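You operate a simulated robot arm through the tools that you are given. There is no shell and no other tool. Be economical: measure what you need, move in short steps, check, and stop when the job is done.

You run a simulated two-armed robot. Do the job below in one go: nothing can be reset, and whatever is moved stays where it is left.

TASK
Take the zero block and leave it on the top of the tall packs. Then open the drawer of the yellow table, take the grey cloth on the top of the cable bench and put it away in the inside of the drawer of the yellow table and shut the drawer again. Then open the frame of the blue bin. Do these in the order given.

The check looks at the end state, three seconds after you hand in, the way a careful person would. Anything else that was tipped, shoved, dropped, spilled or broken makes it a failure. Flat cloth is picked up by pressing the open fingertips on it (5 to 10 N) and closing them slowly along it; thin cloth reads only 2 to 8 mm in the jaws.

THE ROBOT
Two 6-joint arms with two-finger grippers on one trunk, on a base that drives. Base frame: it is fixed to the floor where the robot stands at the start and does not move with it; the origin is under the middle of the robot, x ahead of it, y to its left, z up; the surface under the hand at the start is at about z = 0.85. Units: m, degrees, N and s.
The left shoulder is at the start at [0.03, 0.178, 1.038], the right one opposite. With the tool pointing down near the work surface each hand reaches from about 0.46 to 0.84 m from the robot's upright axis, wherever it stands, measured 20 degrees to its own side. Places, roughly: drawer of the yellow table [3.4, 5.9, 0.6]; frame of the blue bin [4.8, 3.1, 0.7]; grey cloth [-3.5, -0.25, 1]; inside of the drawer of the yellow table [3.4, 6, 0.6]; top of the tall packs [-0.9, -3.7, 1]. Payload 2.54 kg a hand.
Tool frame (each hand has its own): the origin (TCP) lies between the finger pads and is the grasp point; the fingertips stand 0.03 m ahead of it; z points along the fingers, y is the line along which they close. Largest opening 0.116 m; the body of the gripper starts 0.095 m behind the TCP.
Orientation is that of the tool frame in the base frame, as a unit quaternion [x, y, z, w]. With the fingers straight down and closing along the base's y, the tool's x points along the base's -x, its y along +y and its z along -z.

THE INTERFACE
- The arms move only by the tool nudge_tool. It takes "left_targets", "right_targets" or both (then of equal length, played together; a hand with none holds still); each is a list of rows, each a list of 6 numbers: the shift along the tool's x, y, z in m, then the turn, a rotation vector about the tool's x, y, z in degrees. In form: [[x, y, z, wx, wy, wz], ...]. A call has 1 to 10 rows; each row is the pose to reach, as a shift and turn from the pose commanded when the call began, along the tool's axes at that moment. "left_grip" and "right_grip" are, for a hand that has rows, the finger opening in m, from 0 to 0.116, set as the call begins (left out, the last holds). Rows are played at 5 a second. More than 0.05 m and 8.6 degrees between two rows, or a gripper value outside its range, and nothing of the call is played. Where a pose cannot be reached the arm comes as near as it can. A force on the tool above 40 N (or 10 N above the force at the start of the call, whichever is more), or a blocked arm, ends the call early, and 0.2 s more pass. The fingers move at their own pace (about 0.153 m/s each) and stop on an object; they squeeze with about 41 N. The grip force told is the motor's: it shows also when the fingers shut on nothing. Time passes only in rows, and 0.2 s behind the last, so rows that repeat a pose let the fingers close. It gives the time, the measured TCP pose, the force on the tool (base axes), the opening and the grip force at its end, in the units of the frame above (readings bear some noise), with the torque about the TCP (base axes, N m) and any sound that the robot's microphone picked up.
- Cameras (640 x 400 px; columns grow to the right, rows downward): "scene" is now at [0.0408, 0.0008, 1.7486]; the picture's right is [0.03, -1.00, 0.00], its down [-0.84, -0.02, -0.55] and it looks along [0.55, 0.02, -0.84] (base axes); focal length 276 px, centre (320, 200). "left" rides on the left gripper at [0.069, 0.015, -0.122] in its tool frame; the picture's right is [-0.21, 0.98, 0.00], its down [-0.83, -0.18, -0.53] and it looks along [-0.52, -0.11, 0.85] (tool axes); focal length 251 px, centre (320, 200). "right" rides on the right gripper at [0.069, -0.015, -0.122] in its tool frame; the picture's right is [0.21, 0.98, 0.00], its down [-0.83, 0.18, -0.53] and it looks along [-0.52, 0.11, 0.85] (tool axes); focal length 251 px, centre (320, 200). There is no depth. A picture from a camera that has moved, and an enlarged one, comes with that camera's place and axes in the base frame and with its lens.
- grab_frame(camera): a new picture of that camera. No time passes.
- slide_trunk(by): slides the trunk up (or, below 0, down) by that many m; the arms and the scene camera ride with it, the base frame stays. It gives what a move gives, with no picture.
- roll_base(legs): drives the robot by 1 to 6 legs, each [ahead, left, turn to the left] in m, m and degrees, along the robot's own axes; the way and the turn of a leg run together, so that a leg with both is an arc; at most 1.5 m and 180 degrees a leg. The arms and the cameras ride along, it lands a little off, and it stops where it bumps. It gives what a move gives.
- pan_tilt(pan, tilt): turns the head with the scene camera to pan (to the left, within 143 degrees either way) and tilt (down, from -29 to 69), counted from straight ahead of the robot. It gives what a move gives.
- close_up(camera, box): a new picture of the part [left, top, right, bottom] of that camera's present view, enlarged. No time passes.
- hand_in(): hands the job in; it is judged then, once.

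Go step by step. Nothing tells you exact positions but the pictures and the camera data: compare them with the known pose of the tool, close in by small moves and look again before you grip or let go. The budget is 165 turns and 130 pictures, counting those below and the enlarged ones. Unless the task says otherwise, let go and move clear before handing in.

The tools are called after "Request:" by a JSON object that holds its "name" and its "arguments". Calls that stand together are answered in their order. nudge_tool: Moves the arms, as the interface text tells. Its arguments: {"type":"object","properties":{"left_targets":{"type":"array","items":{"type":"array","items":{"type":"number"}}},"left_grip":{"type":"number"},"right_targets":{"type":"array","items":{"type":"array","items":{"type":"number"}}},"right_grip":{"type":"number"}},"required":[]} The other tools are called the same way: slide_trunk (by) slides the trunk up or down; roll_base (legs) drives the base; pan_tilt (pan, tilt) turns the head that bears the scene camera; grab_frame (camera) takes a picture; close_up (camera, box) takes an enlarged picture of a part of a camera's view; hand_in () hands the job in.

At the start:

```text
time_s: 0.0
left_tcp_pos: [0.5223, 0.1089, 1.1295]
left_tool_rot: [-0.001, 1.0, 0.0, 0.001]
left_contact_force: [0.6, -0.2, 0.4]
left_moment: [-0.01, -0.01, -0.01]
left_gripper_width: 0.1161
left_grasp_force: 0.1
right_tcp_pos: [0.4953, -0.2441, 1.0681]
right_tool_rot: [0.0, 1.0, 0.001, 0.0]
right_contact_force: [0.3, -0.1, 0.3]
right_moment: [0.02, 0.01, 0.01]
right_gripper_width: 0.1161
right_grasp_force: 0.0
trunk travel left (down, up): [-0.25, 0.29]
robot x, y, heading: [-0.0, 0.0022, 0.0]
head pan, tilt: [1.7, 56.9]
```

scene: 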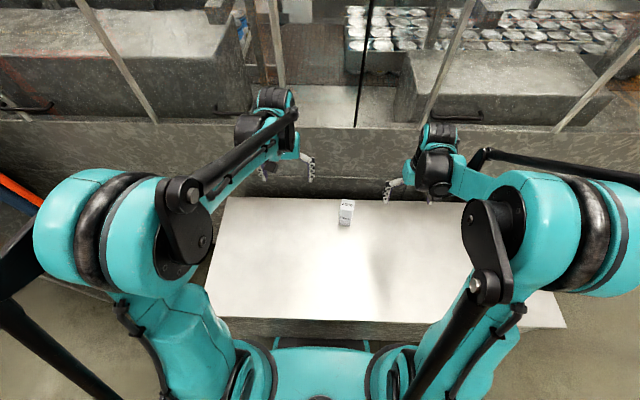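
right: 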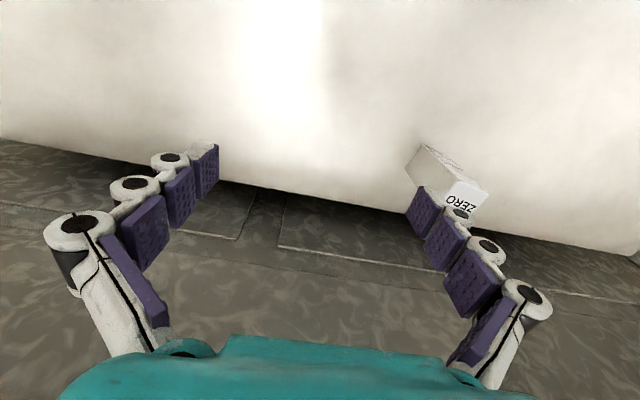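
left: 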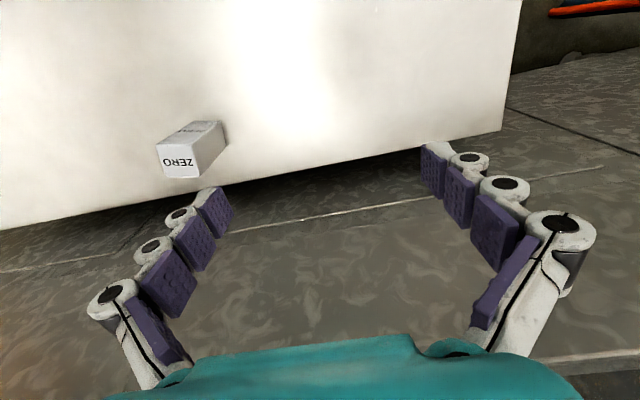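

The zero block stands on the bench straight ahead, between the two hands. I'll zoom in to measure it.

Request:
{"name": "close_up", "arguments": {"camera": "scene", "box": [300, 180, 396, 240]}}

Request:
{"name": "close_up", "arguments": {"camera": "left", "box": [120, 90, 280, 190]}}

```text
6.67 times, centred on (348, 210) of scene
camera zoom: at [0.0408, 0.0008, 1.7486], right [0.03, -1.0, 0.0], down [-0.84, -0.02, -0.55], along [0.55, 0.02, -0.84], focal length 1841 px, centre (133, 133)
```

zoom: 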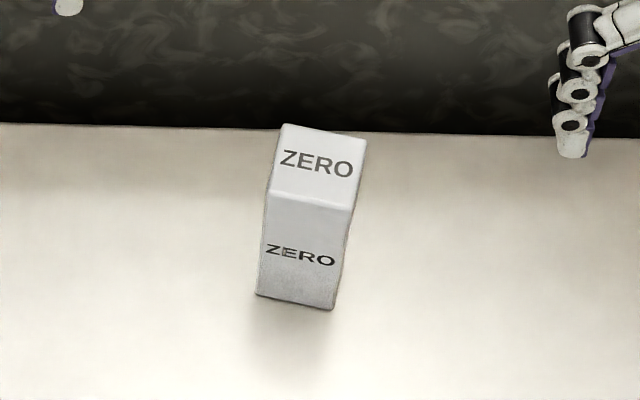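

```text
4.00 times, centred on (200, 140) of left
camera zoom: at [0.4533, 0.1229, 1.251], right [0.21, 0.98, 0.0], down [0.83, -0.18, 0.53], along [0.52, -0.11, -0.85], focal length 1006 px, centre (800, 440)
```

zoom: 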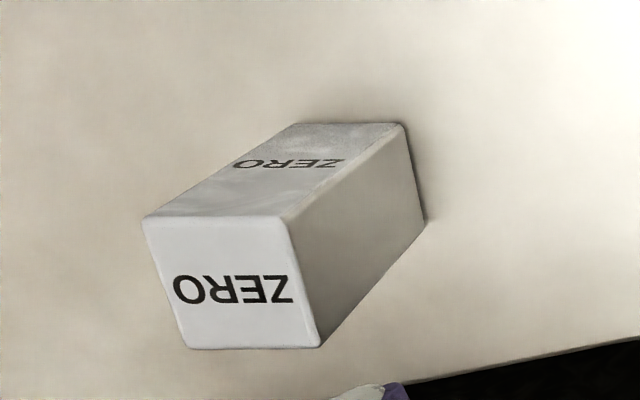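

The block is about 4.2 × 4.5 × 10 cm, centred near (0.543, -0.074) and turned about 12° clockwise. I'll bring the right hand over it and check.

Request:
{"name": "nudge_tool", "arguments": {"right_targets": [[-0.012, 0.043, 0, 0, 0, 3], [-0.024, 0.085, 0, 0, 0, 6], [-0.036, 0.128, 0, 0, 0, 9], [-0.048, 0.17, 0, 0, 0, 12], [-0.048, 0.17, 0, 0, 0, 12]], "right_grip": 0.1}}

Request:
{"name": "grab_frame", "arguments": {"camera": "right"}}

```text
time_s: 1.2
left_tcp_pos: [0.5214, 0.1084, 1.1287]
left_tool_rot: [0.0, 1.0, 0.0, 0.001]
left_contact_force: [-0.8, -0.6, 0.3]
left_moment: [-0.03, -0.02, -0.02]
left_gripper_width: 0.116
left_grasp_force: 0.0
right_tcp_pos: [0.5441, -0.0753, 1.0696]
right_tool_rot: [0.105, 0.994, 0.0, 0.0]
right_contact_force: [-0.4, 0.1, -0.7]
right_moment: [0.02, -0.01, 0.03]
right_gripper_width: 0.0998
right_grasp_force: 0.1
trunk travel left (down, up): [-0.25, 0.29]
robot x, y, heading: [-0.0003, -0.0004, -0.2]
head pan, tilt: [1.7, 56.9]
```

```text
124 pictures are left
camera right: at [0.4723, -0.0747, 1.1919], right [-0.01, 1.0, 0.0], down [0.85, 0.0, 0.53], along [0.53, 0.0, -0.85], focal length 251 px, centre (320, 200)
```

right: 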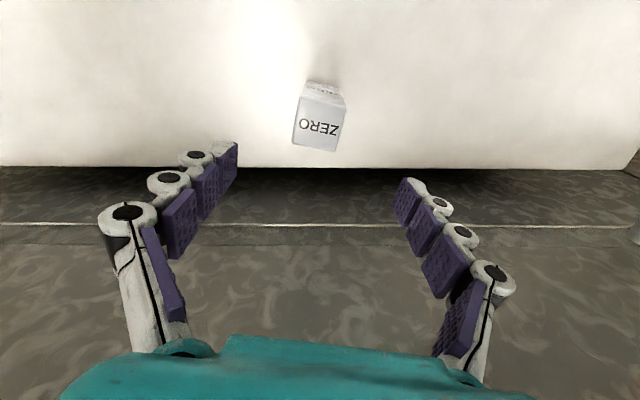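

The block lies squarely between the fingers. I'll go down and then close.

Request:
{"name": "nudge_tool", "arguments": {"right_targets": [[0.006, 0, 0.04, 0, 0, 0], [0.006, 0, 0.08, 0, 0, 0], [0.006, 0, 0.12, 0, 0, 0], [0.006, 0, 0.152, 0, 0, 0], [0.006, 0, 0.152, 0, 0, 0]]}}

Request:
{"name": "grab_frame", "arguments": {"camera": "right"}}

```text
time_s: 2.4
left_tcp_pos: [0.5225, 0.1101, 1.1289]
left_tool_rot: [0.0, 1.0, 0.0, 0.0]
left_contact_force: [-0.3, 0.8, 0.3]
left_moment: [0.01, 0.01, 0.02]
left_gripper_width: 0.1161
left_grasp_force: 0.0
right_tcp_pos: [0.5392, -0.0733, 0.9141]
right_tool_rot: [0.105, 0.995, 0.0, 0.0]
right_contact_force: [-0.3, 0.0, -0.2]
right_moment: [-0.02, 0.01, 0.0]
right_gripper_width: 0.1002
right_grasp_force: 0.1
trunk travel left (down, up): [-0.25, 0.29]
robot x, y, heading: [0.0009, 0.0014, 0.2]
head pan, tilt: [1.7, 56.9]
```

```text
123 pictures are left
camera right: at [0.4674, -0.0727, 1.0362], right [-0.01, 1.0, 0.0], down [0.85, 0.01, 0.53], along [0.53, 0.0, -0.85], focal length 251 px, centre (320, 200)
```

right: 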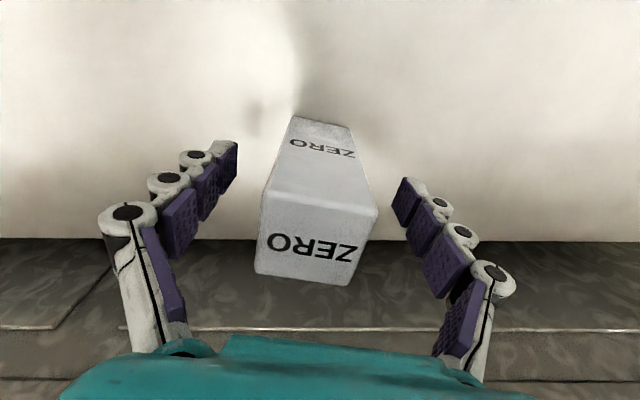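

Request:
{"name": "nudge_tool", "arguments": {"right_targets": [[0, 0, 0, 0, 0, 0], [0, 0, 0, 0, 0, 0], [0, 0, 0, 0, 0, 0], [0, 0, -0.04, 0, 0, 0], [0, 0, -0.08, 0, 0, 0], [0, 0, -0.12, 0, 0, 0], [0, 0, -0.16, 0, 0, 0]], "right_grip": 0.02}}

Request:
{"name": "pan_tilt", "arguments": {"pan": -100, "tilt": 20}}

Request:
{"name": "grab_frame", "arguments": {"camera": "scene"}}

Request:
{"name": "grab_frame", "arguments": {"camera": "right"}}

```text
time_s: 4.0
left_tcp_pos: [0.5219, 0.1077, 1.1287]
left_tool_rot: [0.0, 1.0, 0.0, -0.001]
left_contact_force: [0.0, -0.2, 0.9]
left_moment: [-0.02, -0.04, -0.01]
left_gripper_width: 0.116
left_grasp_force: 0.1
right_tcp_pos: [0.5363, -0.0742, 1.0781]
right_tool_rot: [0.104, 0.995, 0.0, 0.001]
right_contact_force: [0.6, -1.6, -6.3]
right_moment: [-0.01, -0.02, -0.03]
right_gripper_width: 0.0442
right_grasp_force: 40.8
trunk travel left (down, up): [-0.25, 0.29]
robot x, y, heading: [0.0002, 0.0004, 0.2]
head pan, tilt: [1.7, 56.9]
```

```text
time_s: 5.8
left_tcp_pos: [0.5233, 0.1088, 1.1277]
left_tool_rot: [0.0, 1.0, -0.001, 0.0]
left_contact_force: [0.5, -0.4, 0.3]
left_moment: [0.0, -0.02, 0.01]
left_gripper_width: 0.116
left_grasp_force: 0.0
right_tcp_pos: [0.5384, -0.075, 1.0763]
right_tool_rot: [0.104, 0.995, 0.0, 0.0]
right_contact_force: [-0.1, 0.7, -5.9]
right_moment: [0.03, -0.05, 0.0]
right_gripper_width: 0.0443
right_grasp_force: 40.5
trunk travel left (down, up): [-0.25, 0.29]
robot x, y, heading: [-0.0065, -0.0007, -0.2]
head pan, tilt: [-100.0, 20.0]
```

```text
122 pictures are left
camera scene: at [-0.0448, -0.093, 1.803], right [-0.98, 0.17, 0.0], down [0.06, 0.34, -0.94], along [-0.16, -0.93, -0.34], focal length 276 px, centre (320, 200)
```

scene: 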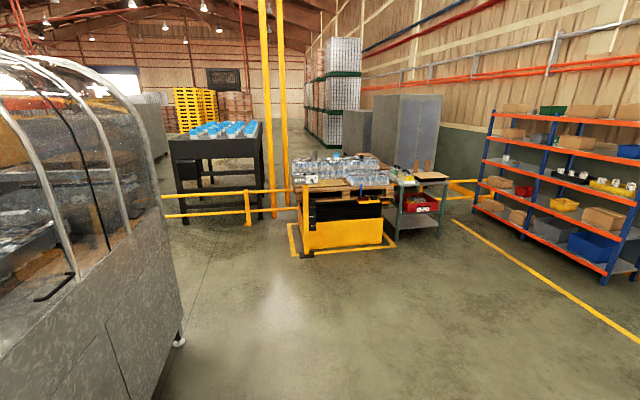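

```text
121 pictures are left
camera right: at [0.4667, -0.0747, 1.198], right [-0.01, 1.0, 0.0], down [0.85, 0.01, 0.53], along [0.53, 0.0, -0.85], focal length 251 px, centre (320, 200)
```

right: 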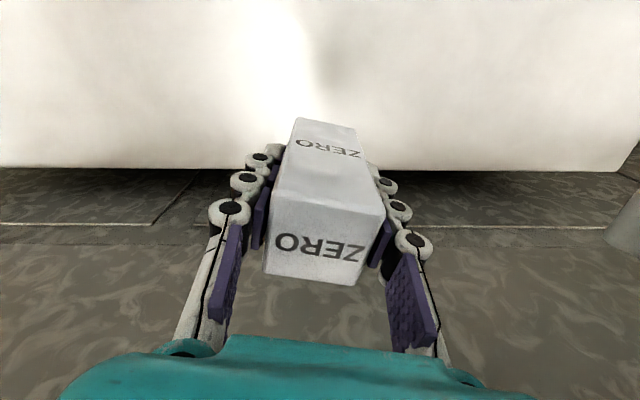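

The block is held. Now a closer look at the packs area.

Request:
{"name": "close_up", "arguments": {"camera": "scene", "box": [270, 140, 462, 260]}}

Request:
{"name": "pan_tilt", "arguments": {"pan": -143, "tilt": 25}}

Request:
{"name": "grab_frame", "arguments": {"camera": "scene"}}

Request:
{"name": "pan_tilt", "arguments": {"pan": 143, "tilt": 25}}

Request:
{"name": "grab_frame", "arguments": {"camera": "scene"}}

Request:
{"name": "pan_tilt", "arguments": {"pan": 60, "tilt": 15}}

Request:
{"name": "grab_frame", "arguments": {"camera": "scene"}}

```text
3.33 times, centred on (366, 200) of scene
camera zoom: at [-0.0448, -0.093, 1.803], right [-0.98, 0.17, 0.0], down [0.06, 0.34, -0.94], along [-0.16, -0.93, -0.34], focal length 920 px, centre (167, 200)
```

zoom: 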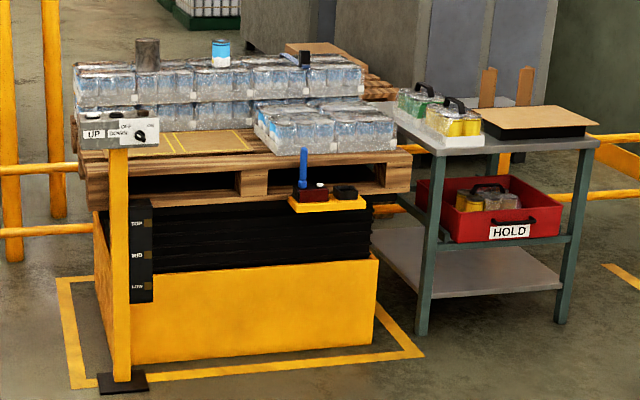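

```text
time_s: 6.9
left_tcp_pos: [0.5228, 0.1092, 1.1285]
left_tool_rot: [0.0, 1.0, 0.0, 0.001]
left_contact_force: [0.2, 0.1, 0.4]
left_moment: [-0.03, 0.04, 0.01]
left_gripper_width: 0.1159
left_grasp_force: 0.0
right_tcp_pos: [0.5378, -0.0753, 1.0767]
right_tool_rot: [0.105, 0.994, -0.001, 0.0]
right_contact_force: [1.0, -0.3, -6.4]
right_moment: [0.02, 0.04, -0.06]
right_gripper_width: 0.0441
right_grasp_force: 40.7
trunk travel left (down, up): [-0.25, 0.29]
robot x, y, heading: [-0.0008, 0.0047, -0.1]
head pan, tilt: [-143.0, 25.0]
```

```text
119 pictures are left
camera scene: at [-0.1022, -0.0568, 1.795], right [-0.6, 0.8, 0.0], down [0.34, 0.25, -0.91], along [-0.72, -0.55, -0.42], focal length 276 px, centre (320, 200)
```

scene: 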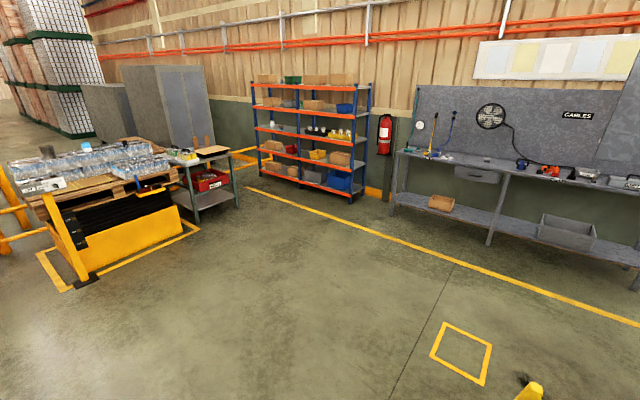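

```text
time_s: 10.8
left_tcp_pos: [0.524, 0.1094, 1.1293]
left_tool_rot: [0.0, 1.0, 0.0, 0.0]
left_contact_force: [-0.4, -0.8, 0.1]
left_moment: [-0.03, 0.01, -0.04]
left_gripper_width: 0.1158
left_grasp_force: 0.1
right_tcp_pos: [0.5374, -0.0746, 1.0773]
right_tool_rot: [0.104, 0.995, 0.0, 0.001]
right_contact_force: [0.1, 0.8, -5.5]
right_moment: [0.0, 0.02, -0.01]
right_gripper_width: 0.0447
right_grasp_force: 41.0
trunk travel left (down, up): [-0.25, 0.29]
robot x, y, heading: [-0.0001, 0.001, -0.1]
head pan, tilt: [143.0, 25.0]
```

```text
118 pictures are left
camera scene: at [-0.1022, 0.0542, 1.795], right [0.6, 0.8, 0.0], down [0.34, -0.25, -0.91], along [-0.72, 0.55, -0.42], focal length 276 px, centre (320, 200)
```

scene: 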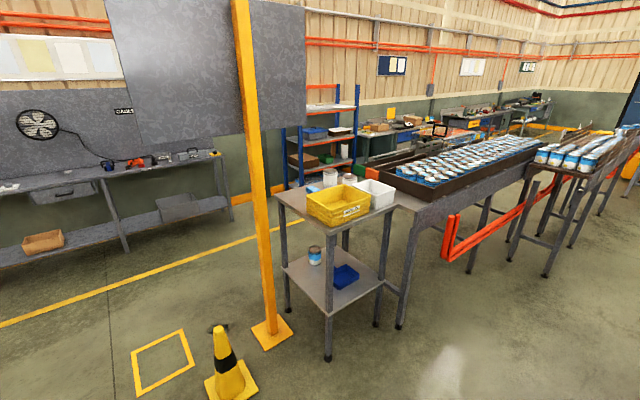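

```text
time_s: 12.4
left_tcp_pos: [0.5237, 0.1091, 1.1284]
left_tool_rot: [0.0, 1.0, -0.001, -0.001]
left_contact_force: [-0.3, -0.3, 0.9]
left_moment: [-0.06, -0.02, 0.0]
left_gripper_width: 0.1163
left_grasp_force: 0.0
right_tcp_pos: [0.538, -0.0741, 1.0771]
right_tool_rot: [0.105, 0.994, 0.0, 0.0]
right_contact_force: [1.1, -0.3, -5.4]
right_moment: [-0.01, 0.04, 0.0]
right_gripper_width: 0.044
right_grasp_force: 40.8
trunk travel left (down, up): [-0.25, 0.29]
robot x, y, heading: [-0.0031, 0.0016, -0.1]
head pan, tilt: [60.0, 15.0]
```

```text
117 pictures are left
camera scene: at [0.018, 0.0797, 1.8112], right [0.87, -0.5, 0.0], down [-0.13, -0.22, -0.97], along [0.48, 0.84, -0.26], focal length 276 px, centre (320, 200)
```

scene: 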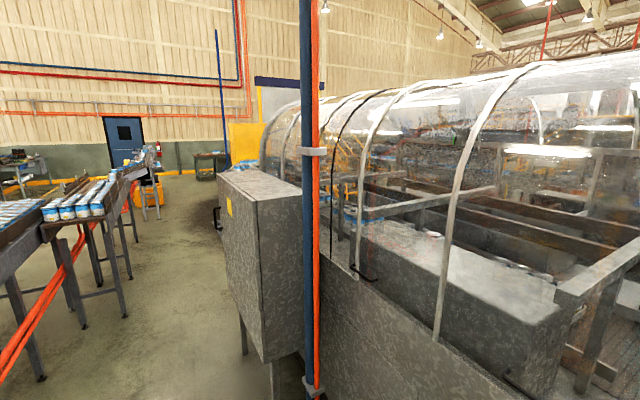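

The tall packs are the two-layer rear row on the yellow lift's pallet, with top around z≈1.0 and a few cans on it. I'll back away from the bench, turn right and drive towards it, with the trunk raised.

Request:
{"name": "roll_base", "arguments": {"legs": [[-0.55, 0, 0], [0, 0, -90], [1.5, -0.2, 0], [0.4, 0, 0]]}}

Request:
{"name": "slide_trunk", "arguments": {"by": 0.18}}

Request:
{"name": "pan_tilt", "arguments": {"pan": 0, "tilt": 35}}

Request:
{"name": "grab_frame", "arguments": {"camera": "scene"}}

```text
refused: leg 3 is longer than a leg can be; nothing moved
```

```text
time_s: 14.4
left_tcp_pos: [0.5242, 0.109, 1.3076]
left_tool_rot: [0.0, 1.0, 0.0, 0.0]
left_contact_force: [0.4, -0.1, 0.5]
left_moment: [-0.03, 0.03, 0.02]
left_gripper_width: 0.1161
left_grasp_force: 0.0
right_tcp_pos: [0.5378, -0.0747, 1.2571]
right_tool_rot: [0.105, 0.994, 0.001, -0.001]
right_contact_force: [0.0, -1.4, -6.6]
right_moment: [-0.01, 0.04, 0.02]
right_gripper_width: 0.0442
right_grasp_force: 40.7
trunk travel left (down, up): [-0.43, 0.11]
robot x, y, heading: [-0.0017, 0.0002, -0.2]
head pan, tilt: [60.0, 15.0]
```

```text
time_s: 15.7
left_tcp_pos: [0.5227, 0.1096, 1.3083]
left_tool_rot: [0.0, 1.0, -0.002, -0.001]
left_contact_force: [-1.3, -0.5, 0.2]
left_moment: [0.01, -0.01, -0.01]
left_gripper_width: 0.1158
left_grasp_force: 0.1
right_tcp_pos: [0.5386, -0.0752, 1.2574]
right_tool_rot: [0.105, 0.995, 0.0, 0.0]
right_contact_force: [0.0, 0.3, -5.7]
right_moment: [0.02, 0.0, 0.01]
right_gripper_width: 0.0441
right_grasp_force: 41.1
trunk travel left (down, up): [-0.43, 0.11]
robot x, y, heading: [0.0001, -0.0018, 0.3]
head pan, tilt: [0.0, 35.0]
```

```text
116 pictures are left
camera scene: at [0.0595, -0.0012, 1.9592], right [0.0, -1.0, 0.0], down [-0.57, 0.0, -0.82], along [0.82, 0.0, -0.57], focal length 276 px, centre (320, 200)
```

scene: 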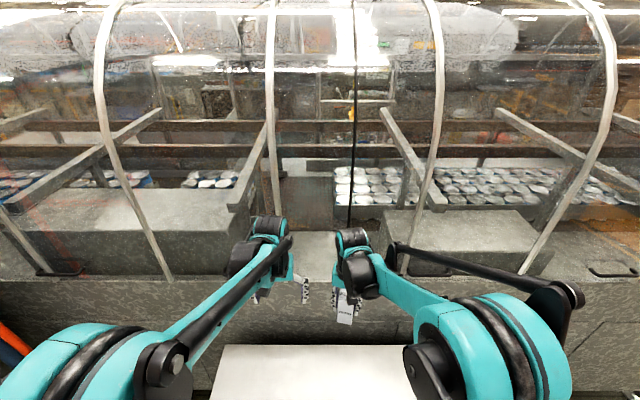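

The long leg was refused, so I'll shorten the legs.

Request:
{"name": "roll_base", "arguments": {"legs": [[-0.55, 0, 0], [0, 0, -90], [1.0, -0.2, 0], [0.9, 0, 0]]}}

Request:
{"name": "grab_frame", "arguments": {"camera": "scene"}}

```text
time_s: 31.8
left_tcp_pos: [-0.6589, -2.4057, 1.3084]
left_tool_rot: [0.708, 0.707, -0.001, 0.0]
left_contact_force: [-0.2, 0.9, 0.2]
left_moment: [0.0, 0.01, 0.02]
left_gripper_width: 0.116
left_grasp_force: 0.1
right_tcp_pos: [-0.843, -2.422, 1.2562]
right_tool_rot: [0.777, 0.629, -0.001, 0.0]
right_contact_force: [-0.7, 0.0, -6.4]
right_moment: [0.01, 0.02, -0.01]
right_gripper_width: 0.0444
right_grasp_force: 41.3
trunk travel left (down, up): [-0.43, 0.11]
robot x, y, heading: [-0.7693, -1.885, -90.1]
head pan, tilt: [0.0, 35.0]
```

```text
115 pictures are left
camera scene: at [-0.7672, -1.9443, 1.9592], right [-1.0, 0.0, 0.0], down [0.0, 0.57, -0.82], along [0.0, -0.82, -0.57], focal length 276 px, centre (320, 200)
```

scene: 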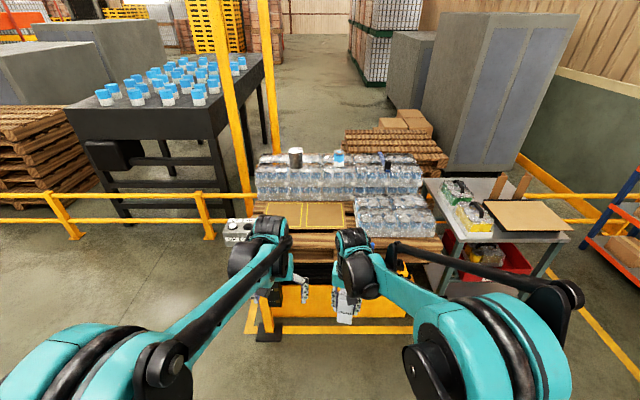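

Request:
{"name": "close_up", "arguments": {"camera": "scene", "box": [240, 140, 448, 270]}}

```text
3.08 times, centred on (344, 205) of scene
camera zoom: at [-0.7672, -1.9443, 1.9592], right [-1.0, 0.0, 0.0], down [0.0, 0.57, -0.82], along [0.0, -0.82, -0.57], focal length 850 px, centre (246, 185)
```

zoom: 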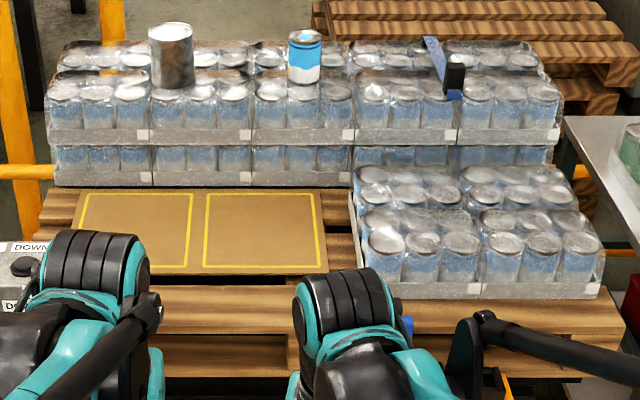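

The clear spot is between the blue can and the tape gun, near (-1.08, -3.75, ~1.03). I need to know how far the base sticks out, so I'll look down.

Request:
{"name": "pan_tilt", "arguments": {"pan": 0, "tilt": 69}}

Request:
{"name": "grab_frame", "arguments": {"camera": "scene"}}

```text
time_s: 32.8
left_tcp_pos: [-0.6581, -2.407, 1.3085]
left_tool_rot: [0.707, 0.707, 0.0, -0.001]
left_contact_force: [-0.5, -1.2, -0.3]
left_moment: [0.02, 0.02, 0.01]
left_gripper_width: 0.1159
left_grasp_force: 0.1
right_tcp_pos: [-0.8433, -2.4222, 1.2568]
right_tool_rot: [0.777, 0.63, 0.0, 0.0]
right_contact_force: [0.3, -0.3, -5.7]
right_moment: [0.03, 0.01, -0.04]
right_gripper_width: 0.0439
right_grasp_force: 41.2
trunk travel left (down, up): [-0.43, 0.11]
robot x, y, heading: [-0.7678, -1.8829, -89.9]
head pan, tilt: [0.0, 68.8]
```

```text
113 pictures are left
camera scene: at [-0.7671, -1.9121, 1.9155], right [-1.0, 0.0, 0.0], down [0.0, 0.93, -0.36], along [0.0, -0.36, -0.93], focal length 276 px, centre (320, 200)
```

scene: 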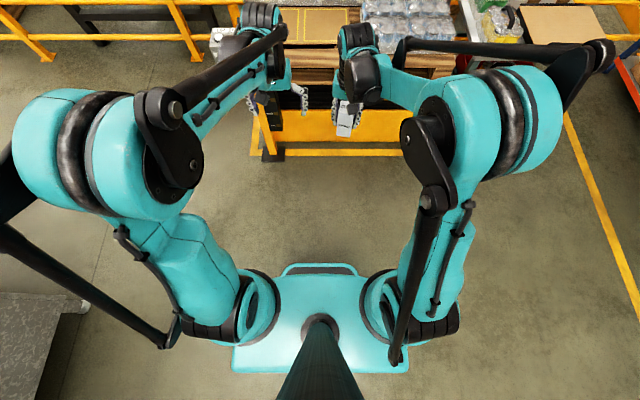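

Request:
{"name": "roll_base", "arguments": {"legs": [[0.95, 0, 0]]}}

Request:
{"name": "grab_frame", "arguments": {"camera": "scene"}}

Request:
{"name": "grab_frame", "arguments": {"camera": "right"}}

```text
time_s: 37.8
left_tcp_pos: [-0.6493, -3.3497, 1.3091]
left_tool_rot: [0.704, 0.71, -0.001, 0.0]
left_contact_force: [0.2, -0.2, 0.4]
left_moment: [0.04, -0.02, 0.01]
left_gripper_width: 0.116
left_grasp_force: 0.1
right_tcp_pos: [-0.8338, -3.3672, 1.2575]
right_tool_rot: [0.774, 0.633, 0.0, 0.0]
right_contact_force: [0.7, 0.0, -6.2]
right_moment: [0.03, -0.01, -0.02]
right_gripper_width: 0.0441
right_grasp_force: 41.1
trunk travel left (down, up): [-0.43, 0.11]
robot x, y, heading: [-0.7633, -2.8289, -89.4]
head pan, tilt: [0.0, 68.8]
```

```text
112 pictures are left
camera scene: at [-0.7628, -2.8564, 1.9155], right [-1.0, -0.01, 0.0], down [-0.01, 0.93, -0.36], along [0.0, -0.36, -0.93], focal length 276 px, centre (320, 200)
```

scene: 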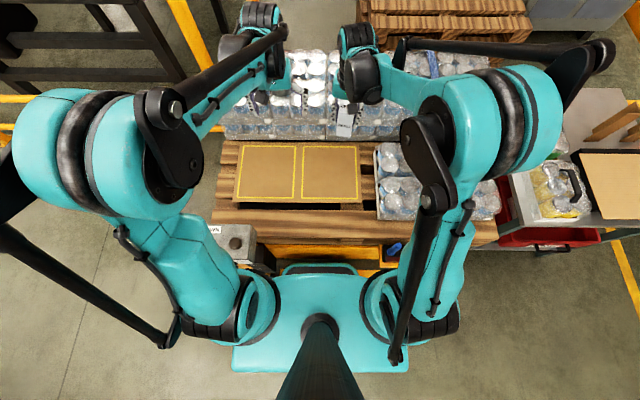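

```text
111 pictures are left
camera right: at [-0.8353, -3.2957, 1.3783], right [1.0, 0.02, 0.0], down [0.01, -0.85, 0.53], along [0.01, -0.53, -0.85], focal length 251 px, centre (320, 200)
```

right: 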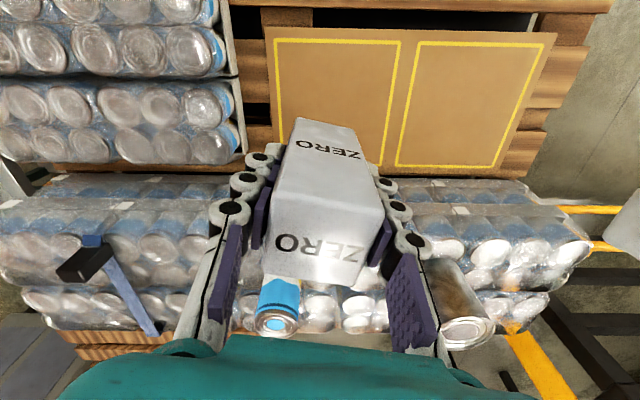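

The tall packs' top spans y≈-3.60…-3.88 at z≈1.03. The clear target is (-1.08, -3.68), so I'll edge the base a bit forward and right.

Request:
{"name": "roll_base", "arguments": {"legs": [[0.065, -0.07, 0]]}}

Request:
{"name": "grab_frame", "arguments": {"camera": "scene"}}

```text
time_s: 38.9
left_tcp_pos: [-0.7197, -3.4098, 1.3055]
left_tool_rot: [0.704, 0.71, 0.003, -0.001]
left_contact_force: [-1.2, -0.9, -0.7]
left_moment: [0.13, -0.11, 0.06]
left_gripper_width: 0.1157
left_grasp_force: 0.0
right_tcp_pos: [-0.903, -3.4271, 1.2536]
right_tool_rot: [0.776, 0.631, 0.003, -0.001]
right_contact_force: [-1.9, -1.4, -6.3]
right_moment: [0.09, -0.08, -0.03]
right_gripper_width: 0.0443
right_grasp_force: 40.9
trunk travel left (down, up): [-0.43, 0.11]
robot x, y, heading: [-0.83, -2.8838, -89.7]
head pan, tilt: [0.0, 68.8]
```

```text
110 pictures are left
camera scene: at [-0.8333, -2.9192, 1.9154], right [-1.0, -0.01, 0.0], down [0.0, 0.93, -0.36], along [0.01, -0.36, -0.93], focal length 276 px, centre (320, 200)
```

scene: 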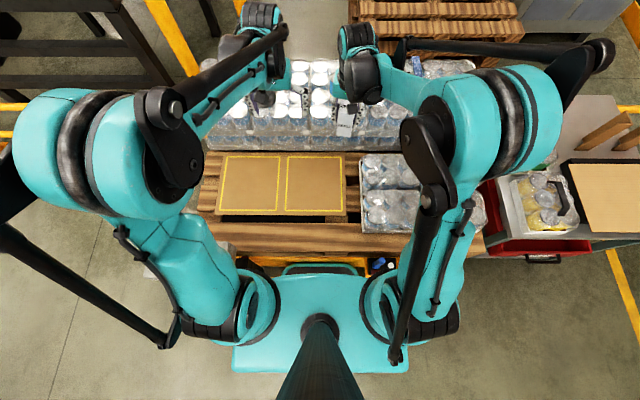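

Request:
{"name": "nudge_tool", "arguments": {"right_targets": [[-0.009, -0.043, 0, 0, 0, 0], [-0.018, -0.087, 0, 0, 0, 0], [-0.027, -0.13, 0, 0, 0, 0], [-0.036, -0.173, 0, 0, 0, 0], [-0.077, -0.164, 0, 0, 0, 0], [-0.119, -0.156, 0, 0, 0, 0], [-0.16, -0.147, 0, 0, 0, 0], [-0.201, -0.139, 0, 0, 0, 0], [-0.243, -0.13, 0, 0, 0, 0], [-0.284, -0.122, 0, 0, 0, 0]]}}

Request:
{"name": "grab_frame", "arguments": {"camera": "right"}}

Request:
{"name": "pan_tilt", "arguments": {"pan": -15, "tilt": 45}}

Request:
{"name": "grab_frame", "arguments": {"camera": "scene"}}

```text
time_s: 41.1
left_tcp_pos: [-0.7172, -3.4067, 1.3064]
left_tool_rot: [0.705, 0.709, 0.002, -0.002]
left_contact_force: [0.0, -0.8, -0.8]
left_moment: [0.09, 0.01, 0.04]
left_gripper_width: 0.1158
left_grasp_force: 0.0
right_tcp_pos: [-1.078, -3.6783, 1.2528]
right_tool_rot: [0.775, 0.632, 0.002, -0.001]
right_contact_force: [-0.4, -0.5, -6.1]
right_moment: [0.09, -0.01, 0.01]
right_gripper_width: 0.044
right_grasp_force: 40.9
trunk travel left (down, up): [-0.43, 0.11]
robot x, y, heading: [-0.8313, -2.884, -89.5]
head pan, tilt: [0.0, 68.8]
```

```text
109 pictures are left
camera right: at [-1.0789, -3.6072, 1.3743], right [1.0, 0.01, 0.0], down [0.01, -0.85, 0.53], along [0.01, -0.53, -0.85], focal length 251 px, centre (320, 200)
```

right: 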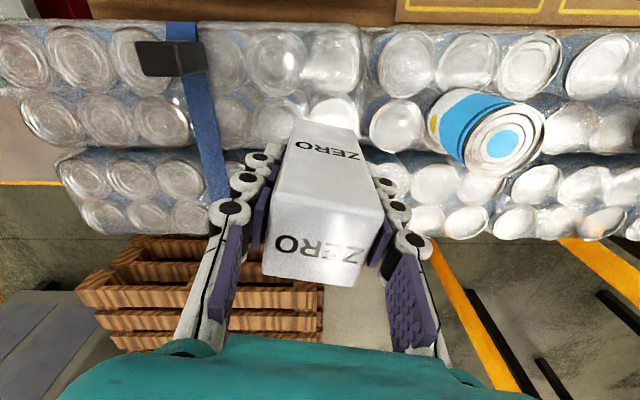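

```text
time_s: 42.0
left_tcp_pos: [-0.7162, -3.4051, 1.3084]
left_tool_rot: [0.704, 0.71, 0.001, 0.001]
left_contact_force: [-0.2, 0.3, -0.1]
left_moment: [0.0, 0.01, -0.01]
left_gripper_width: 0.1162
left_grasp_force: 0.2
right_tcp_pos: [-1.0767, -3.6739, 1.2562]
right_tool_rot: [0.775, 0.632, 0.0, 0.0]
right_contact_force: [-0.5, 0.2, -5.1]
right_moment: [0.01, -0.01, 0.02]
right_gripper_width: 0.0444
right_grasp_force: 41.1
trunk travel left (down, up): [-0.43, 0.11]
robot x, y, heading: [-0.83, -2.8812, -89.7]
head pan, tilt: [-15.0, 45.0]
```

```text
108 pictures are left
camera scene: at [-0.8488, -2.9332, 1.9443], right [-0.97, 0.25, 0.0], down [0.18, 0.69, -0.71], along [-0.18, -0.68, -0.71], focal length 276 px, centre (320, 200)
```

scene: 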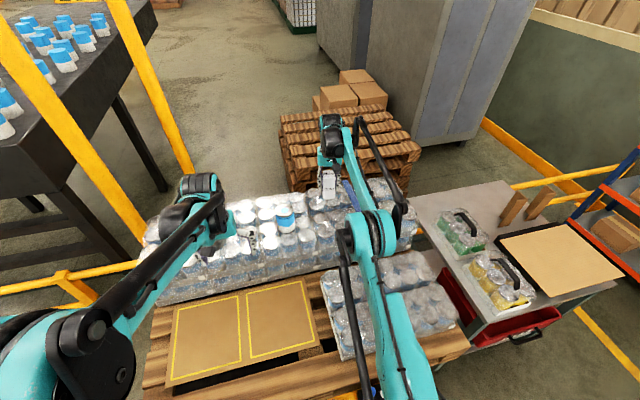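

The block is over the clear lids. I'll shift it onto a can-lid centre at about (-1.065, -3.685) and descend most of the way.

Request:
{"name": "nudge_tool", "arguments": {"right_targets": [[-0.008, 0.014, 0, 0, 0, 0], [-0.008, 0.014, 0.03, 0, 0, 0], [-0.008, 0.014, 0.06, 0, 0, 0], [-0.008, 0.014, 0.09, 0, 0, 0], [-0.008, 0.014, 0.12, 0, 0, 0], [-0.008, 0.014, 0.13, 0, 0, 0]]}}

Request:
{"name": "grab_frame", "arguments": {"camera": "right"}}

Request:
{"name": "close_up", "arguments": {"camera": "scene", "box": [260, 140, 388, 220]}}

```text
time_s: 43.4
left_tcp_pos: [-0.7166, -3.404, 1.3078]
left_tool_rot: [0.705, 0.709, 0.0, 0.0]
left_contact_force: [0.2, -0.8, 0.5]
left_moment: [-0.03, -0.03, -0.01]
left_gripper_width: 0.1157
left_grasp_force: 0.2
right_tcp_pos: [-1.0665, -3.6845, 1.1271]
right_tool_rot: [0.776, 0.631, 0.0, 0.0]
right_contact_force: [-0.6, 0.6, -6.2]
right_moment: [0.01, 0.03, 0.0]
right_gripper_width: 0.0443
right_grasp_force: 40.8
right hand out of reach, approached as far as the arm can: row 1
trunk travel left (down, up): [-0.43, 0.11]
robot x, y, heading: [-0.8306, -2.8837, -89.5]
head pan, tilt: [-15.0, 45.0]
```

```text
107 pictures are left
camera right: at [-1.0674, -3.6134, 1.2486], right [1.0, 0.01, 0.0], down [0.01, -0.85, 0.53], along [0.01, -0.53, -0.85], focal length 251 px, centre (320, 200)
```

right: 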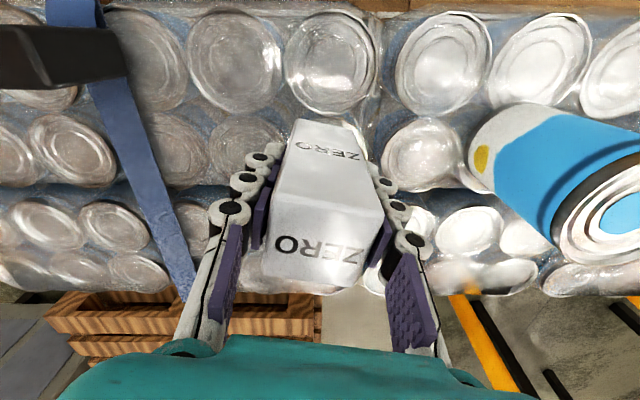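

```text
5.00 times, centred on (324, 180) of scene
camera zoom: at [-0.8484, -2.9331, 1.9444], right [-0.97, 0.25, 0.0], down [0.18, 0.68, -0.71], along [-0.18, -0.68, -0.71], focal length 1381 px, centre (300, 300)
```

zoom: 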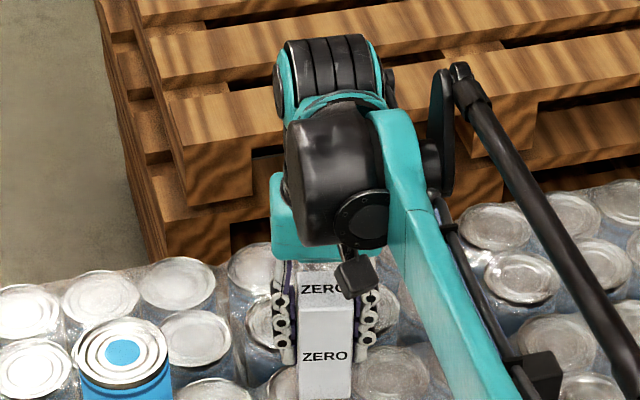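

Request:
{"name": "nudge_tool", "arguments": {"right_targets": [[0, 0, 0.005, 0, 0, 0], [0, 0, 0.01, 0, 0, 0], [0, 0, 0.015, 0, 0, 0], [0, 0, 0.02, 0, 0, 0], [0, 0, 0.024, 0, 0, 0]]}}

```text
time_s: 44.6
left_tcp_pos: [-0.7164, -3.4068, 1.3087]
left_tool_rot: [0.705, 0.71, 0.001, 0.0]
left_contact_force: [-0.1, 0.2, 0.0]
left_moment: [-0.02, -0.01, 0.01]
left_gripper_width: 0.116
left_grasp_force: 0.1
right_tcp_pos: [-1.066, -3.6827, 1.103]
right_tool_rot: [0.775, 0.631, -0.001, 0.001]
right_contact_force: [-0.3, 0.0, -6.1]
right_moment: [0.0, 0.04, 0.0]
right_gripper_width: 0.0443
right_grasp_force: 41.1
trunk travel left (down, up): [-0.43, 0.11]
robot x, y, heading: [-0.8287, -2.8828, -89.5]
head pan, tilt: [-15.0, 45.0]
```

Request:
{"name": "nudge_tool", "arguments": {"right_targets": [[0, 0, 0.003, 0, 0, 0], [0, 0, 0.006, 0, 0, 0], [0, 0, 0.009, 0, 0, 0]]}}

Request:
{"name": "grab_frame", "arguments": {"camera": "right"}}

```text
time_s: 45.4
left_tcp_pos: [-0.7156, -3.4033, 1.3089]
left_tool_rot: [0.706, 0.708, -0.001, 0.001]
left_contact_force: [0.3, -0.2, 0.6]
left_moment: [0.01, 0.02, 0.01]
left_gripper_width: 0.1161
left_grasp_force: 0.1
right_tcp_pos: [-1.0647, -3.679, 1.0969]
right_tool_rot: [0.776, 0.631, -0.002, 0.002]
right_contact_force: [-2.5, -8.2, 26.8]
right_moment: [-0.28, 0.03, -0.01]
right_gripper_width: 0.0446
right_grasp_force: 41.6
right hand out of reach, approached as far as the arm can: row 1, 2, 3
trunk travel left (down, up): [-0.43, 0.11]
robot x, y, heading: [-0.8258, -2.8832, -89.7]
head pan, tilt: [-15.0, 45.0]
```

```text
105 pictures are left
camera right: at [-1.0662, -3.6074, 1.2185], right [1.0, 0.01, 0.0], down [0.01, -0.84, 0.54], along [0.01, -0.54, -0.84], focal length 251 px, centre (320, 200)
```

right: 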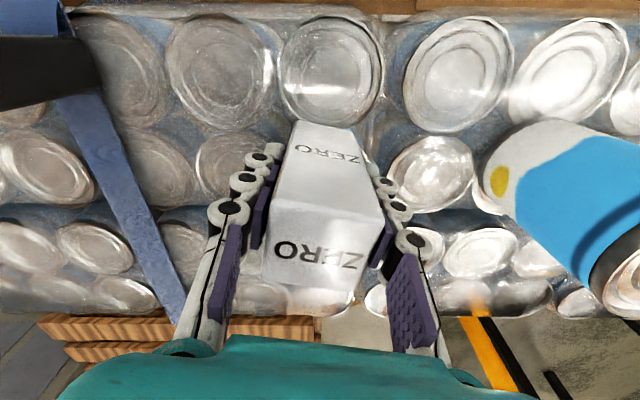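

Contact is made, with about 33 N pressing down. I'll ease back and release only once it's light.

Request:
{"name": "nudge_tool", "arguments": {"right_targets": [[0, 0, -0.003, 0, 0, 0], [0, 0, -0.0055, 0, 0, 0], [0, 0, -0.0055, 0, 0, 0]]}}

```text
time_s: 46.2
left_tcp_pos: [-0.7156, -3.4048, 1.3091]
left_tool_rot: [0.705, 0.709, -0.001, 0.0]
left_contact_force: [0.6, 0.7, 0.0]
left_moment: [0.02, 0.03, 0.01]
left_gripper_width: 0.1161
left_grasp_force: 0.1
right_tcp_pos: [-1.066, -3.6814, 1.0989]
right_tool_rot: [0.776, 0.631, 0.0, 0.0]
right_contact_force: [1.2, -0.4, -5.3]
right_moment: [0.01, -0.02, 0.02]
right_gripper_width: 0.0442
right_grasp_force: 41.1
trunk travel left (down, up): [-0.43, 0.11]
robot x, y, heading: [-0.8298, -2.8792, -89.7]
head pan, tilt: [-15.0, 45.0]
```

Request:
{"name": "nudge_tool", "arguments": {"right_targets": [[0, 0, 0.0015, 0, 0, 0], [0, 0, 0.0015, 0, 0, 0]]}}

```text
time_s: 46.8
left_tcp_pos: [-0.7157, -3.4043, 1.3088]
left_tool_rot: [0.705, 0.709, 0.0, 0.001]
left_contact_force: [-0.3, -0.1, -0.4]
left_moment: [0.0, 0.01, 0.0]
left_gripper_width: 0.1162
left_grasp_force: 0.0
right_tcp_pos: [-1.0654, -3.6808, 1.098]
right_tool_rot: [0.776, 0.631, 0.0, 0.0]
right_contact_force: [0.1, 0.3, -6.3]
right_moment: [0.0, 0.02, 0.02]
right_gripper_width: 0.0444
right_grasp_force: 40.9
trunk travel left (down, up): [-0.43, 0.11]
robot x, y, heading: [-0.8277, -2.8822, -89.3]
head pan, tilt: [-15.0, 45.0]
```

Request:
{"name": "nudge_tool", "arguments": {"right_targets": [[0, 0, 0.001, 0, 0, 0], [0, 0, 0.001, 0, 0, 0]]}}

```text
time_s: 47.4
left_tcp_pos: [-0.7168, -3.4043, 1.3088]
left_tool_rot: [0.704, 0.71, 0.0, 0.0]
left_contact_force: [-0.5, 0.1, -0.3]
left_moment: [-0.01, 0.02, 0.03]
left_gripper_width: 0.1161
left_grasp_force: 0.0
right_tcp_pos: [-1.0651, -3.6799, 1.0979]
right_tool_rot: [0.776, 0.631, 0.0, 0.0]
right_contact_force: [-0.6, -1.6, -0.7]
right_moment: [-0.22, -0.02, 0.02]
right_gripper_width: 0.0444
right_grasp_force: 40.7
trunk travel left (down, up): [-0.43, 0.11]
robot x, y, heading: [-0.828, -2.884, -89.6]
head pan, tilt: [-15.0, 45.0]
```

Request:
{"name": "nudge_tool", "arguments": {"right_targets": [[0, 0, 0.0007, 0, 0, 0], [0, 0, 0.0007, 0, 0, 0]]}}

Request:
{"name": "nudge_tool", "arguments": {"right_targets": [[0, 0, 0, 0, 0, 0], [0, 0, 0, 0, 0, 0], [0, 0, 0, 0, 0, 0]], "right_grip": 0.08}}

Request:
{"name": "grab_frame", "arguments": {"camera": "right"}}

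```text
time_s: 48.0
left_tcp_pos: [-0.7154, -3.4045, 1.3084]
left_tool_rot: [0.705, 0.709, 0.0, 0.0]
left_contact_force: [0.0, -0.1, -0.3]
left_moment: [-0.01, -0.03, -0.03]
left_gripper_width: 0.1159
left_grasp_force: 0.0
right_tcp_pos: [-1.0654, -3.6801, 1.0974]
right_tool_rot: [0.776, 0.631, 0.0, 0.0]
right_contact_force: [-2.1, -4.4, 6.0]
right_moment: [-0.62, 0.16, -0.02]
right_gripper_width: 0.0442
right_grasp_force: 41.1
trunk travel left (down, up): [-0.43, 0.11]
robot x, y, heading: [-0.8285, -2.8869, -89.2]
head pan, tilt: [-15.0, 45.0]
```

```text
time_s: 48.8
left_tcp_pos: [-0.7169, -3.4038, 1.3084]
left_tool_rot: [0.705, 0.709, 0.0, 0.001]
left_contact_force: [0.3, -0.5, 0.2]
left_moment: [-0.01, 0.0, 0.01]
left_gripper_width: 0.1158
left_grasp_force: 0.0
right_tcp_pos: [-1.0648, -3.6807, 1.0964]
right_tool_rot: [0.776, 0.631, 0.0, 0.0]
right_contact_force: [-0.5, -0.3, -0.4]
right_moment: [-0.04, -0.05, 0.03]
right_gripper_width: 0.0802
right_grasp_force: 0.0
trunk travel left (down, up): [-0.43, 0.11]
robot x, y, heading: [-0.8295, -2.8806, -89.5]
head pan, tilt: [-15.0, 45.0]
```

```text
104 pictures are left
camera right: at [-1.0665, -3.6087, 1.2185], right [1.0, 0.01, 0.0], down [0.01, -0.85, 0.53], along [0.01, -0.53, -0.85], focal length 251 px, centre (320, 200)
```

right: 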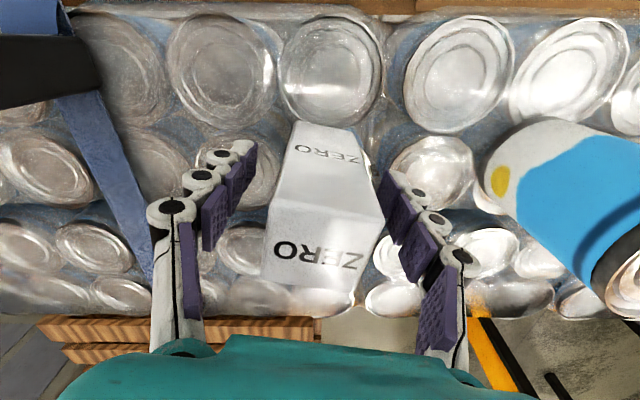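

The block stands free and stable. I'll lift straight up and check it.

Request:
{"name": "nudge_tool", "arguments": {"right_targets": [[0, 0, -0.03, 0, 0, 0], [0, 0, -0.07, 0, 0, 0], [0, 0, -0.11, 0, 0, 0], [0, 0, -0.15, 0, 0, 0], [0.04, -0.01, -0.16, 0, 0, 0], [0.08, -0.02, -0.16, 0, 0, 0], [0.12, -0.03, -0.16, 0, 0, 0], [0.16, -0.04, -0.16, 0, 0, 0], [0.2, -0.05, -0.16, 0, 0, 0]]}}

Request:
{"name": "close_up", "arguments": {"camera": "scene", "box": [224, 140, 416, 260]}}

```text
time_s: 50.8
left_tcp_pos: [-0.7162, -3.4027, 1.3107]
left_tool_rot: [0.705, 0.709, -0.001, 0.0]
left_contact_force: [-0.9, 0.4, 0.2]
left_moment: [-0.01, -0.01, 0.02]
left_gripper_width: 0.116
left_grasp_force: 0.1
right_tcp_pos: [-1.0736, -3.4719, 1.2591]
right_tool_rot: [0.776, 0.631, -0.001, 0.001]
right_contact_force: [-0.1, 0.7, 0.4]
right_moment: [-0.05, 0.02, 0.02]
right_gripper_width: 0.0801
right_grasp_force: 0.0
trunk travel left (down, up): [-0.43, 0.11]
robot x, y, heading: [-0.8259, -2.8815, -89.6]
head pan, tilt: [-15.0, 45.0]
```

```text
3.33 times, centred on (320, 200) of scene
camera zoom: at [-0.8488, -2.9307, 1.9444], right [-0.97, 0.25, 0.0], down [0.18, 0.68, -0.71], along [-0.18, -0.68, -0.71], focal length 920 px, centre (320, 200)
```

zoom: 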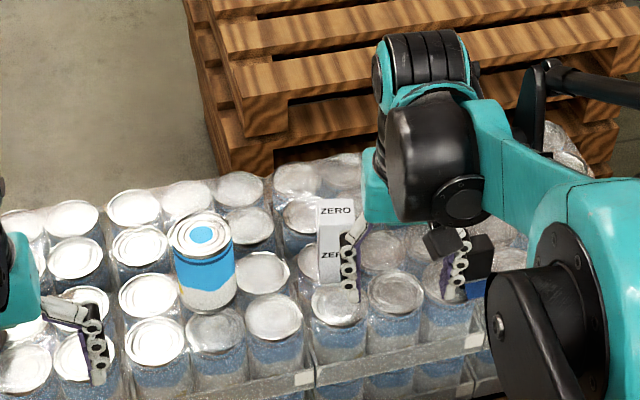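

The block stands on the tall packs. Next is the yellow table: I'll back off, turn round and drive up the aisle, looking on the way.

Request:
{"name": "roll_base", "arguments": {"legs": [[-1.3, 0, 0], [0, 0, 179], [1.2, -0.5, 0], [1.4, 0, 0]]}}

Request:
{"name": "pan_tilt", "arguments": {"pan": -10, "tilt": 25}}

Request:
{"name": "grab_frame", "arguments": {"camera": "scene"}}

```text
time_s: 77.4
left_tcp_pos: [-0.477, 1.5643, 1.3087]
left_tool_rot: [-0.705, 0.71, -0.001, 0.0]
left_contact_force: [0.0, 0.1, -0.6]
left_moment: [-0.01, 0.02, -0.01]
left_gripper_width: 0.1159
left_grasp_force: 0.0
right_tcp_pos: [-0.1216, 1.6294, 1.2589]
right_tool_rot: [-0.627, 0.779, 0.0, 0.0]
right_contact_force: [-0.5, -0.6, -0.1]
right_moment: [0.02, -0.02, 0.0]
right_gripper_width: 0.0802
right_grasp_force: 0.1
trunk travel left (down, up): [-0.43, 0.11]
robot x, y, heading: [-0.373, 1.0411, 89.3]
head pan, tilt: [-15.0, 45.0]
```

```text
time_s: 78.2
left_tcp_pos: [-0.4775, 1.565, 1.3082]
left_tool_rot: [-0.705, 0.709, 0.0, 0.0]
left_contact_force: [-0.3, 0.2, 0.2]
left_moment: [-0.03, -0.01, -0.01]
left_gripper_width: 0.1159
left_grasp_force: 0.0
right_tcp_pos: [-0.12, 1.6301, 1.2586]
right_tool_rot: [-0.626, 0.78, 0.0, 0.0]
right_contact_force: [0.3, 0.3, 0.0]
right_moment: [-0.03, 0.01, 0.0]
right_gripper_width: 0.0802
right_grasp_force: 0.0
trunk travel left (down, up): [-0.43, 0.11]
robot x, y, heading: [-0.3719, 1.0419, 89.6]
head pan, tilt: [-10.0, 25.0]
```

```text
102 pictures are left
camera scene: at [-0.3546, 1.1015, 1.9749], right [0.98, -0.18, 0.0], down [-0.08, -0.42, -0.91], along [0.16, 0.89, -0.42], focal length 276 px, centre (320, 200)
```

scene: 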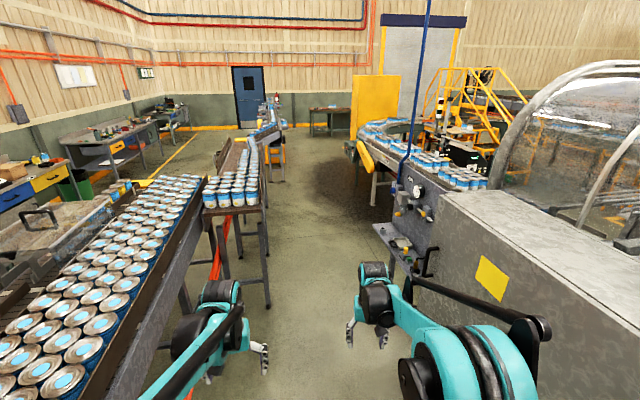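

The aisle ahead is passable but snug beside the cabinet. I'll check how far my elbows stick out.

Request:
{"name": "pan_tilt", "arguments": {"pan": 80, "tilt": 60}}

Request:
{"name": "grab_frame", "arguments": {"camera": "scene"}}

Request:
{"name": "pan_tilt", "arguments": {"pan": -70, "tilt": 50}}

Request:
{"name": "grab_frame", "arguments": {"camera": "scene"}}

```text
time_s: 79.9
left_tcp_pos: [-0.477, 1.5644, 1.3087]
left_tool_rot: [-0.705, 0.71, 0.0, 0.0]
left_contact_force: [-0.2, 0.2, -0.4]
left_moment: [-0.01, 0.03, 0.0]
left_gripper_width: 0.1159
left_grasp_force: 0.0
right_tcp_pos: [-0.1195, 1.6303, 1.2578]
right_tool_rot: [-0.627, 0.779, 0.0, 0.0]
right_contact_force: [0.5, 0.1, 0.5]
right_moment: [-0.02, 0.0, 0.01]
right_gripper_width: 0.0801
right_grasp_force: 0.0
trunk travel left (down, up): [-0.43, 0.11]
robot x, y, heading: [-0.3719, 1.043, 89.8]
head pan, tilt: [80.0, 60.0]
```

```text
101 pictures are left
camera scene: at [-0.4368, 1.023, 1.9249], right [0.18, 0.98, 0.0], down [0.85, -0.16, -0.5], along [-0.49, 0.09, -0.87], focal length 276 px, centre (320, 200)
```

scene: 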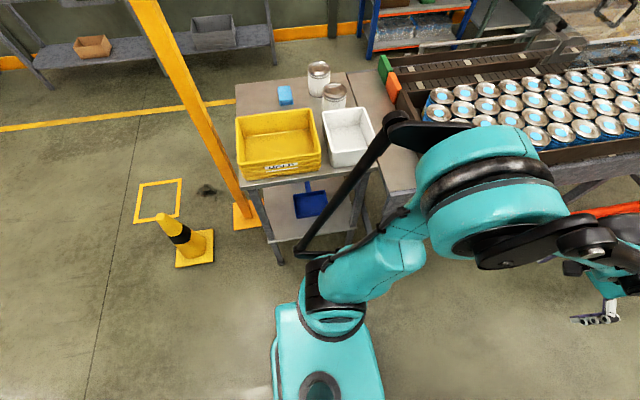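

```text
time_s: 82.2
left_tcp_pos: [-0.4771, 1.5655, 1.3092]
left_tool_rot: [-0.704, 0.71, 0.001, 0.0]
left_contact_force: [0.1, 0.1, -0.2]
left_moment: [0.01, 0.02, 0.01]
left_gripper_width: 0.1161
left_grasp_force: 0.1
right_tcp_pos: [-0.1209, 1.631, 1.259]
right_tool_rot: [-0.627, 0.779, 0.0, 0.0]
right_contact_force: [0.9, -0.2, -0.2]
right_moment: [0.01, -0.02, -0.01]
right_gripper_width: 0.0799
right_grasp_force: 0.1
trunk travel left (down, up): [-0.43, 0.11]
robot x, y, heading: [-0.3749, 1.0419, 89.8]
head pan, tilt: [-70.0, 50.0]
```

```text
100 pictures are left
camera scene: at [-0.2987, 1.0369, 1.9375], right [0.34, -0.94, 0.0], down [-0.72, -0.26, -0.64], along [0.61, 0.22, -0.77], focal length 276 px, centre (320, 200)
```

scene: 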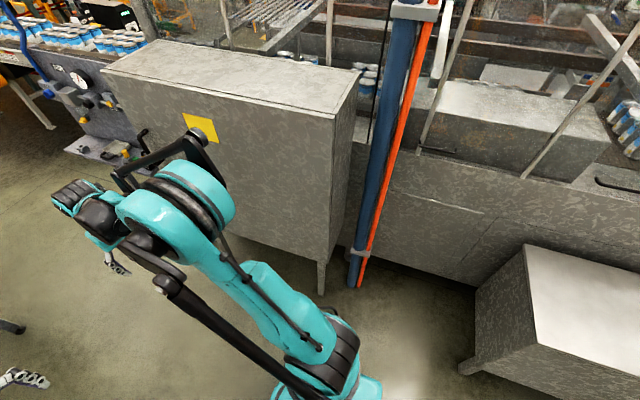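

Elbows reach about 0.4 m to each side. Driving along x≈-0.12 clears both the cabinet and the conveyor leg.

Request:
{"name": "roll_base", "arguments": {"legs": [[0.8, -0.25, 0], [1.3, 0, 0], [0.9, -0.05, 0]]}}

Request:
{"name": "pan_tilt", "arguments": {"pan": -60, "tilt": 25}}

Request:
{"name": "grab_frame", "arguments": {"camera": "scene"}}

```text
time_s: 97.3
left_tcp_pos: [-0.2277, 4.5872, 1.308]
left_tool_rot: [0.717, -0.697, 0.0, 0.001]
left_contact_force: [0.2, 1.0, -0.3]
left_moment: [-0.03, -0.03, -0.02]
left_gripper_width: 0.1162
left_grasp_force: 0.2
right_tcp_pos: [0.1282, 4.6653, 1.2591]
right_tool_rot: [-0.64, 0.768, 0.0, 0.0]
right_contact_force: [0.3, 0.1, 0.1]
right_moment: [0.02, 0.03, 0.01]
right_gripper_width: 0.08
right_grasp_force: 0.0
trunk travel left (down, up): [-0.43, 0.11]
robot x, y, heading: [-0.1042, 4.0658, 91.2]
head pan, tilt: [-70.0, 50.0]
```

```text
time_s: 98.2
left_tcp_pos: [-0.2269, 4.5875, 1.3085]
left_tool_rot: [0.717, -0.697, 0.0, -0.001]
left_contact_force: [-0.6, 0.0, -0.8]
left_moment: [0.01, -0.02, -0.03]
left_gripper_width: 0.1162
left_grasp_force: 0.0
right_tcp_pos: [0.1284, 4.6654, 1.258]
right_tool_rot: [-0.64, 0.768, 0.001, 0.0]
right_contact_force: [0.1, 0.8, 0.0]
right_moment: [0.0, -0.01, 0.02]
right_gripper_width: 0.0801
right_grasp_force: 0.0
trunk travel left (down, up): [-0.43, 0.11]
robot x, y, heading: [-0.105, 4.0659, 91.8]
head pan, tilt: [-60.0, 25.0]
```

```text
99 pictures are left
camera scene: at [-0.0235, 4.0859, 1.9749], right [0.52, -0.85, 0.0], down [-0.36, -0.22, -0.91], along [0.77, 0.47, -0.42], focal length 276 px, centre (320, 200)
```

scene: 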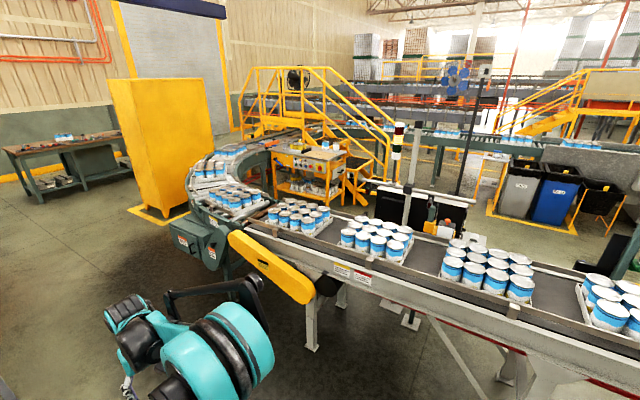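

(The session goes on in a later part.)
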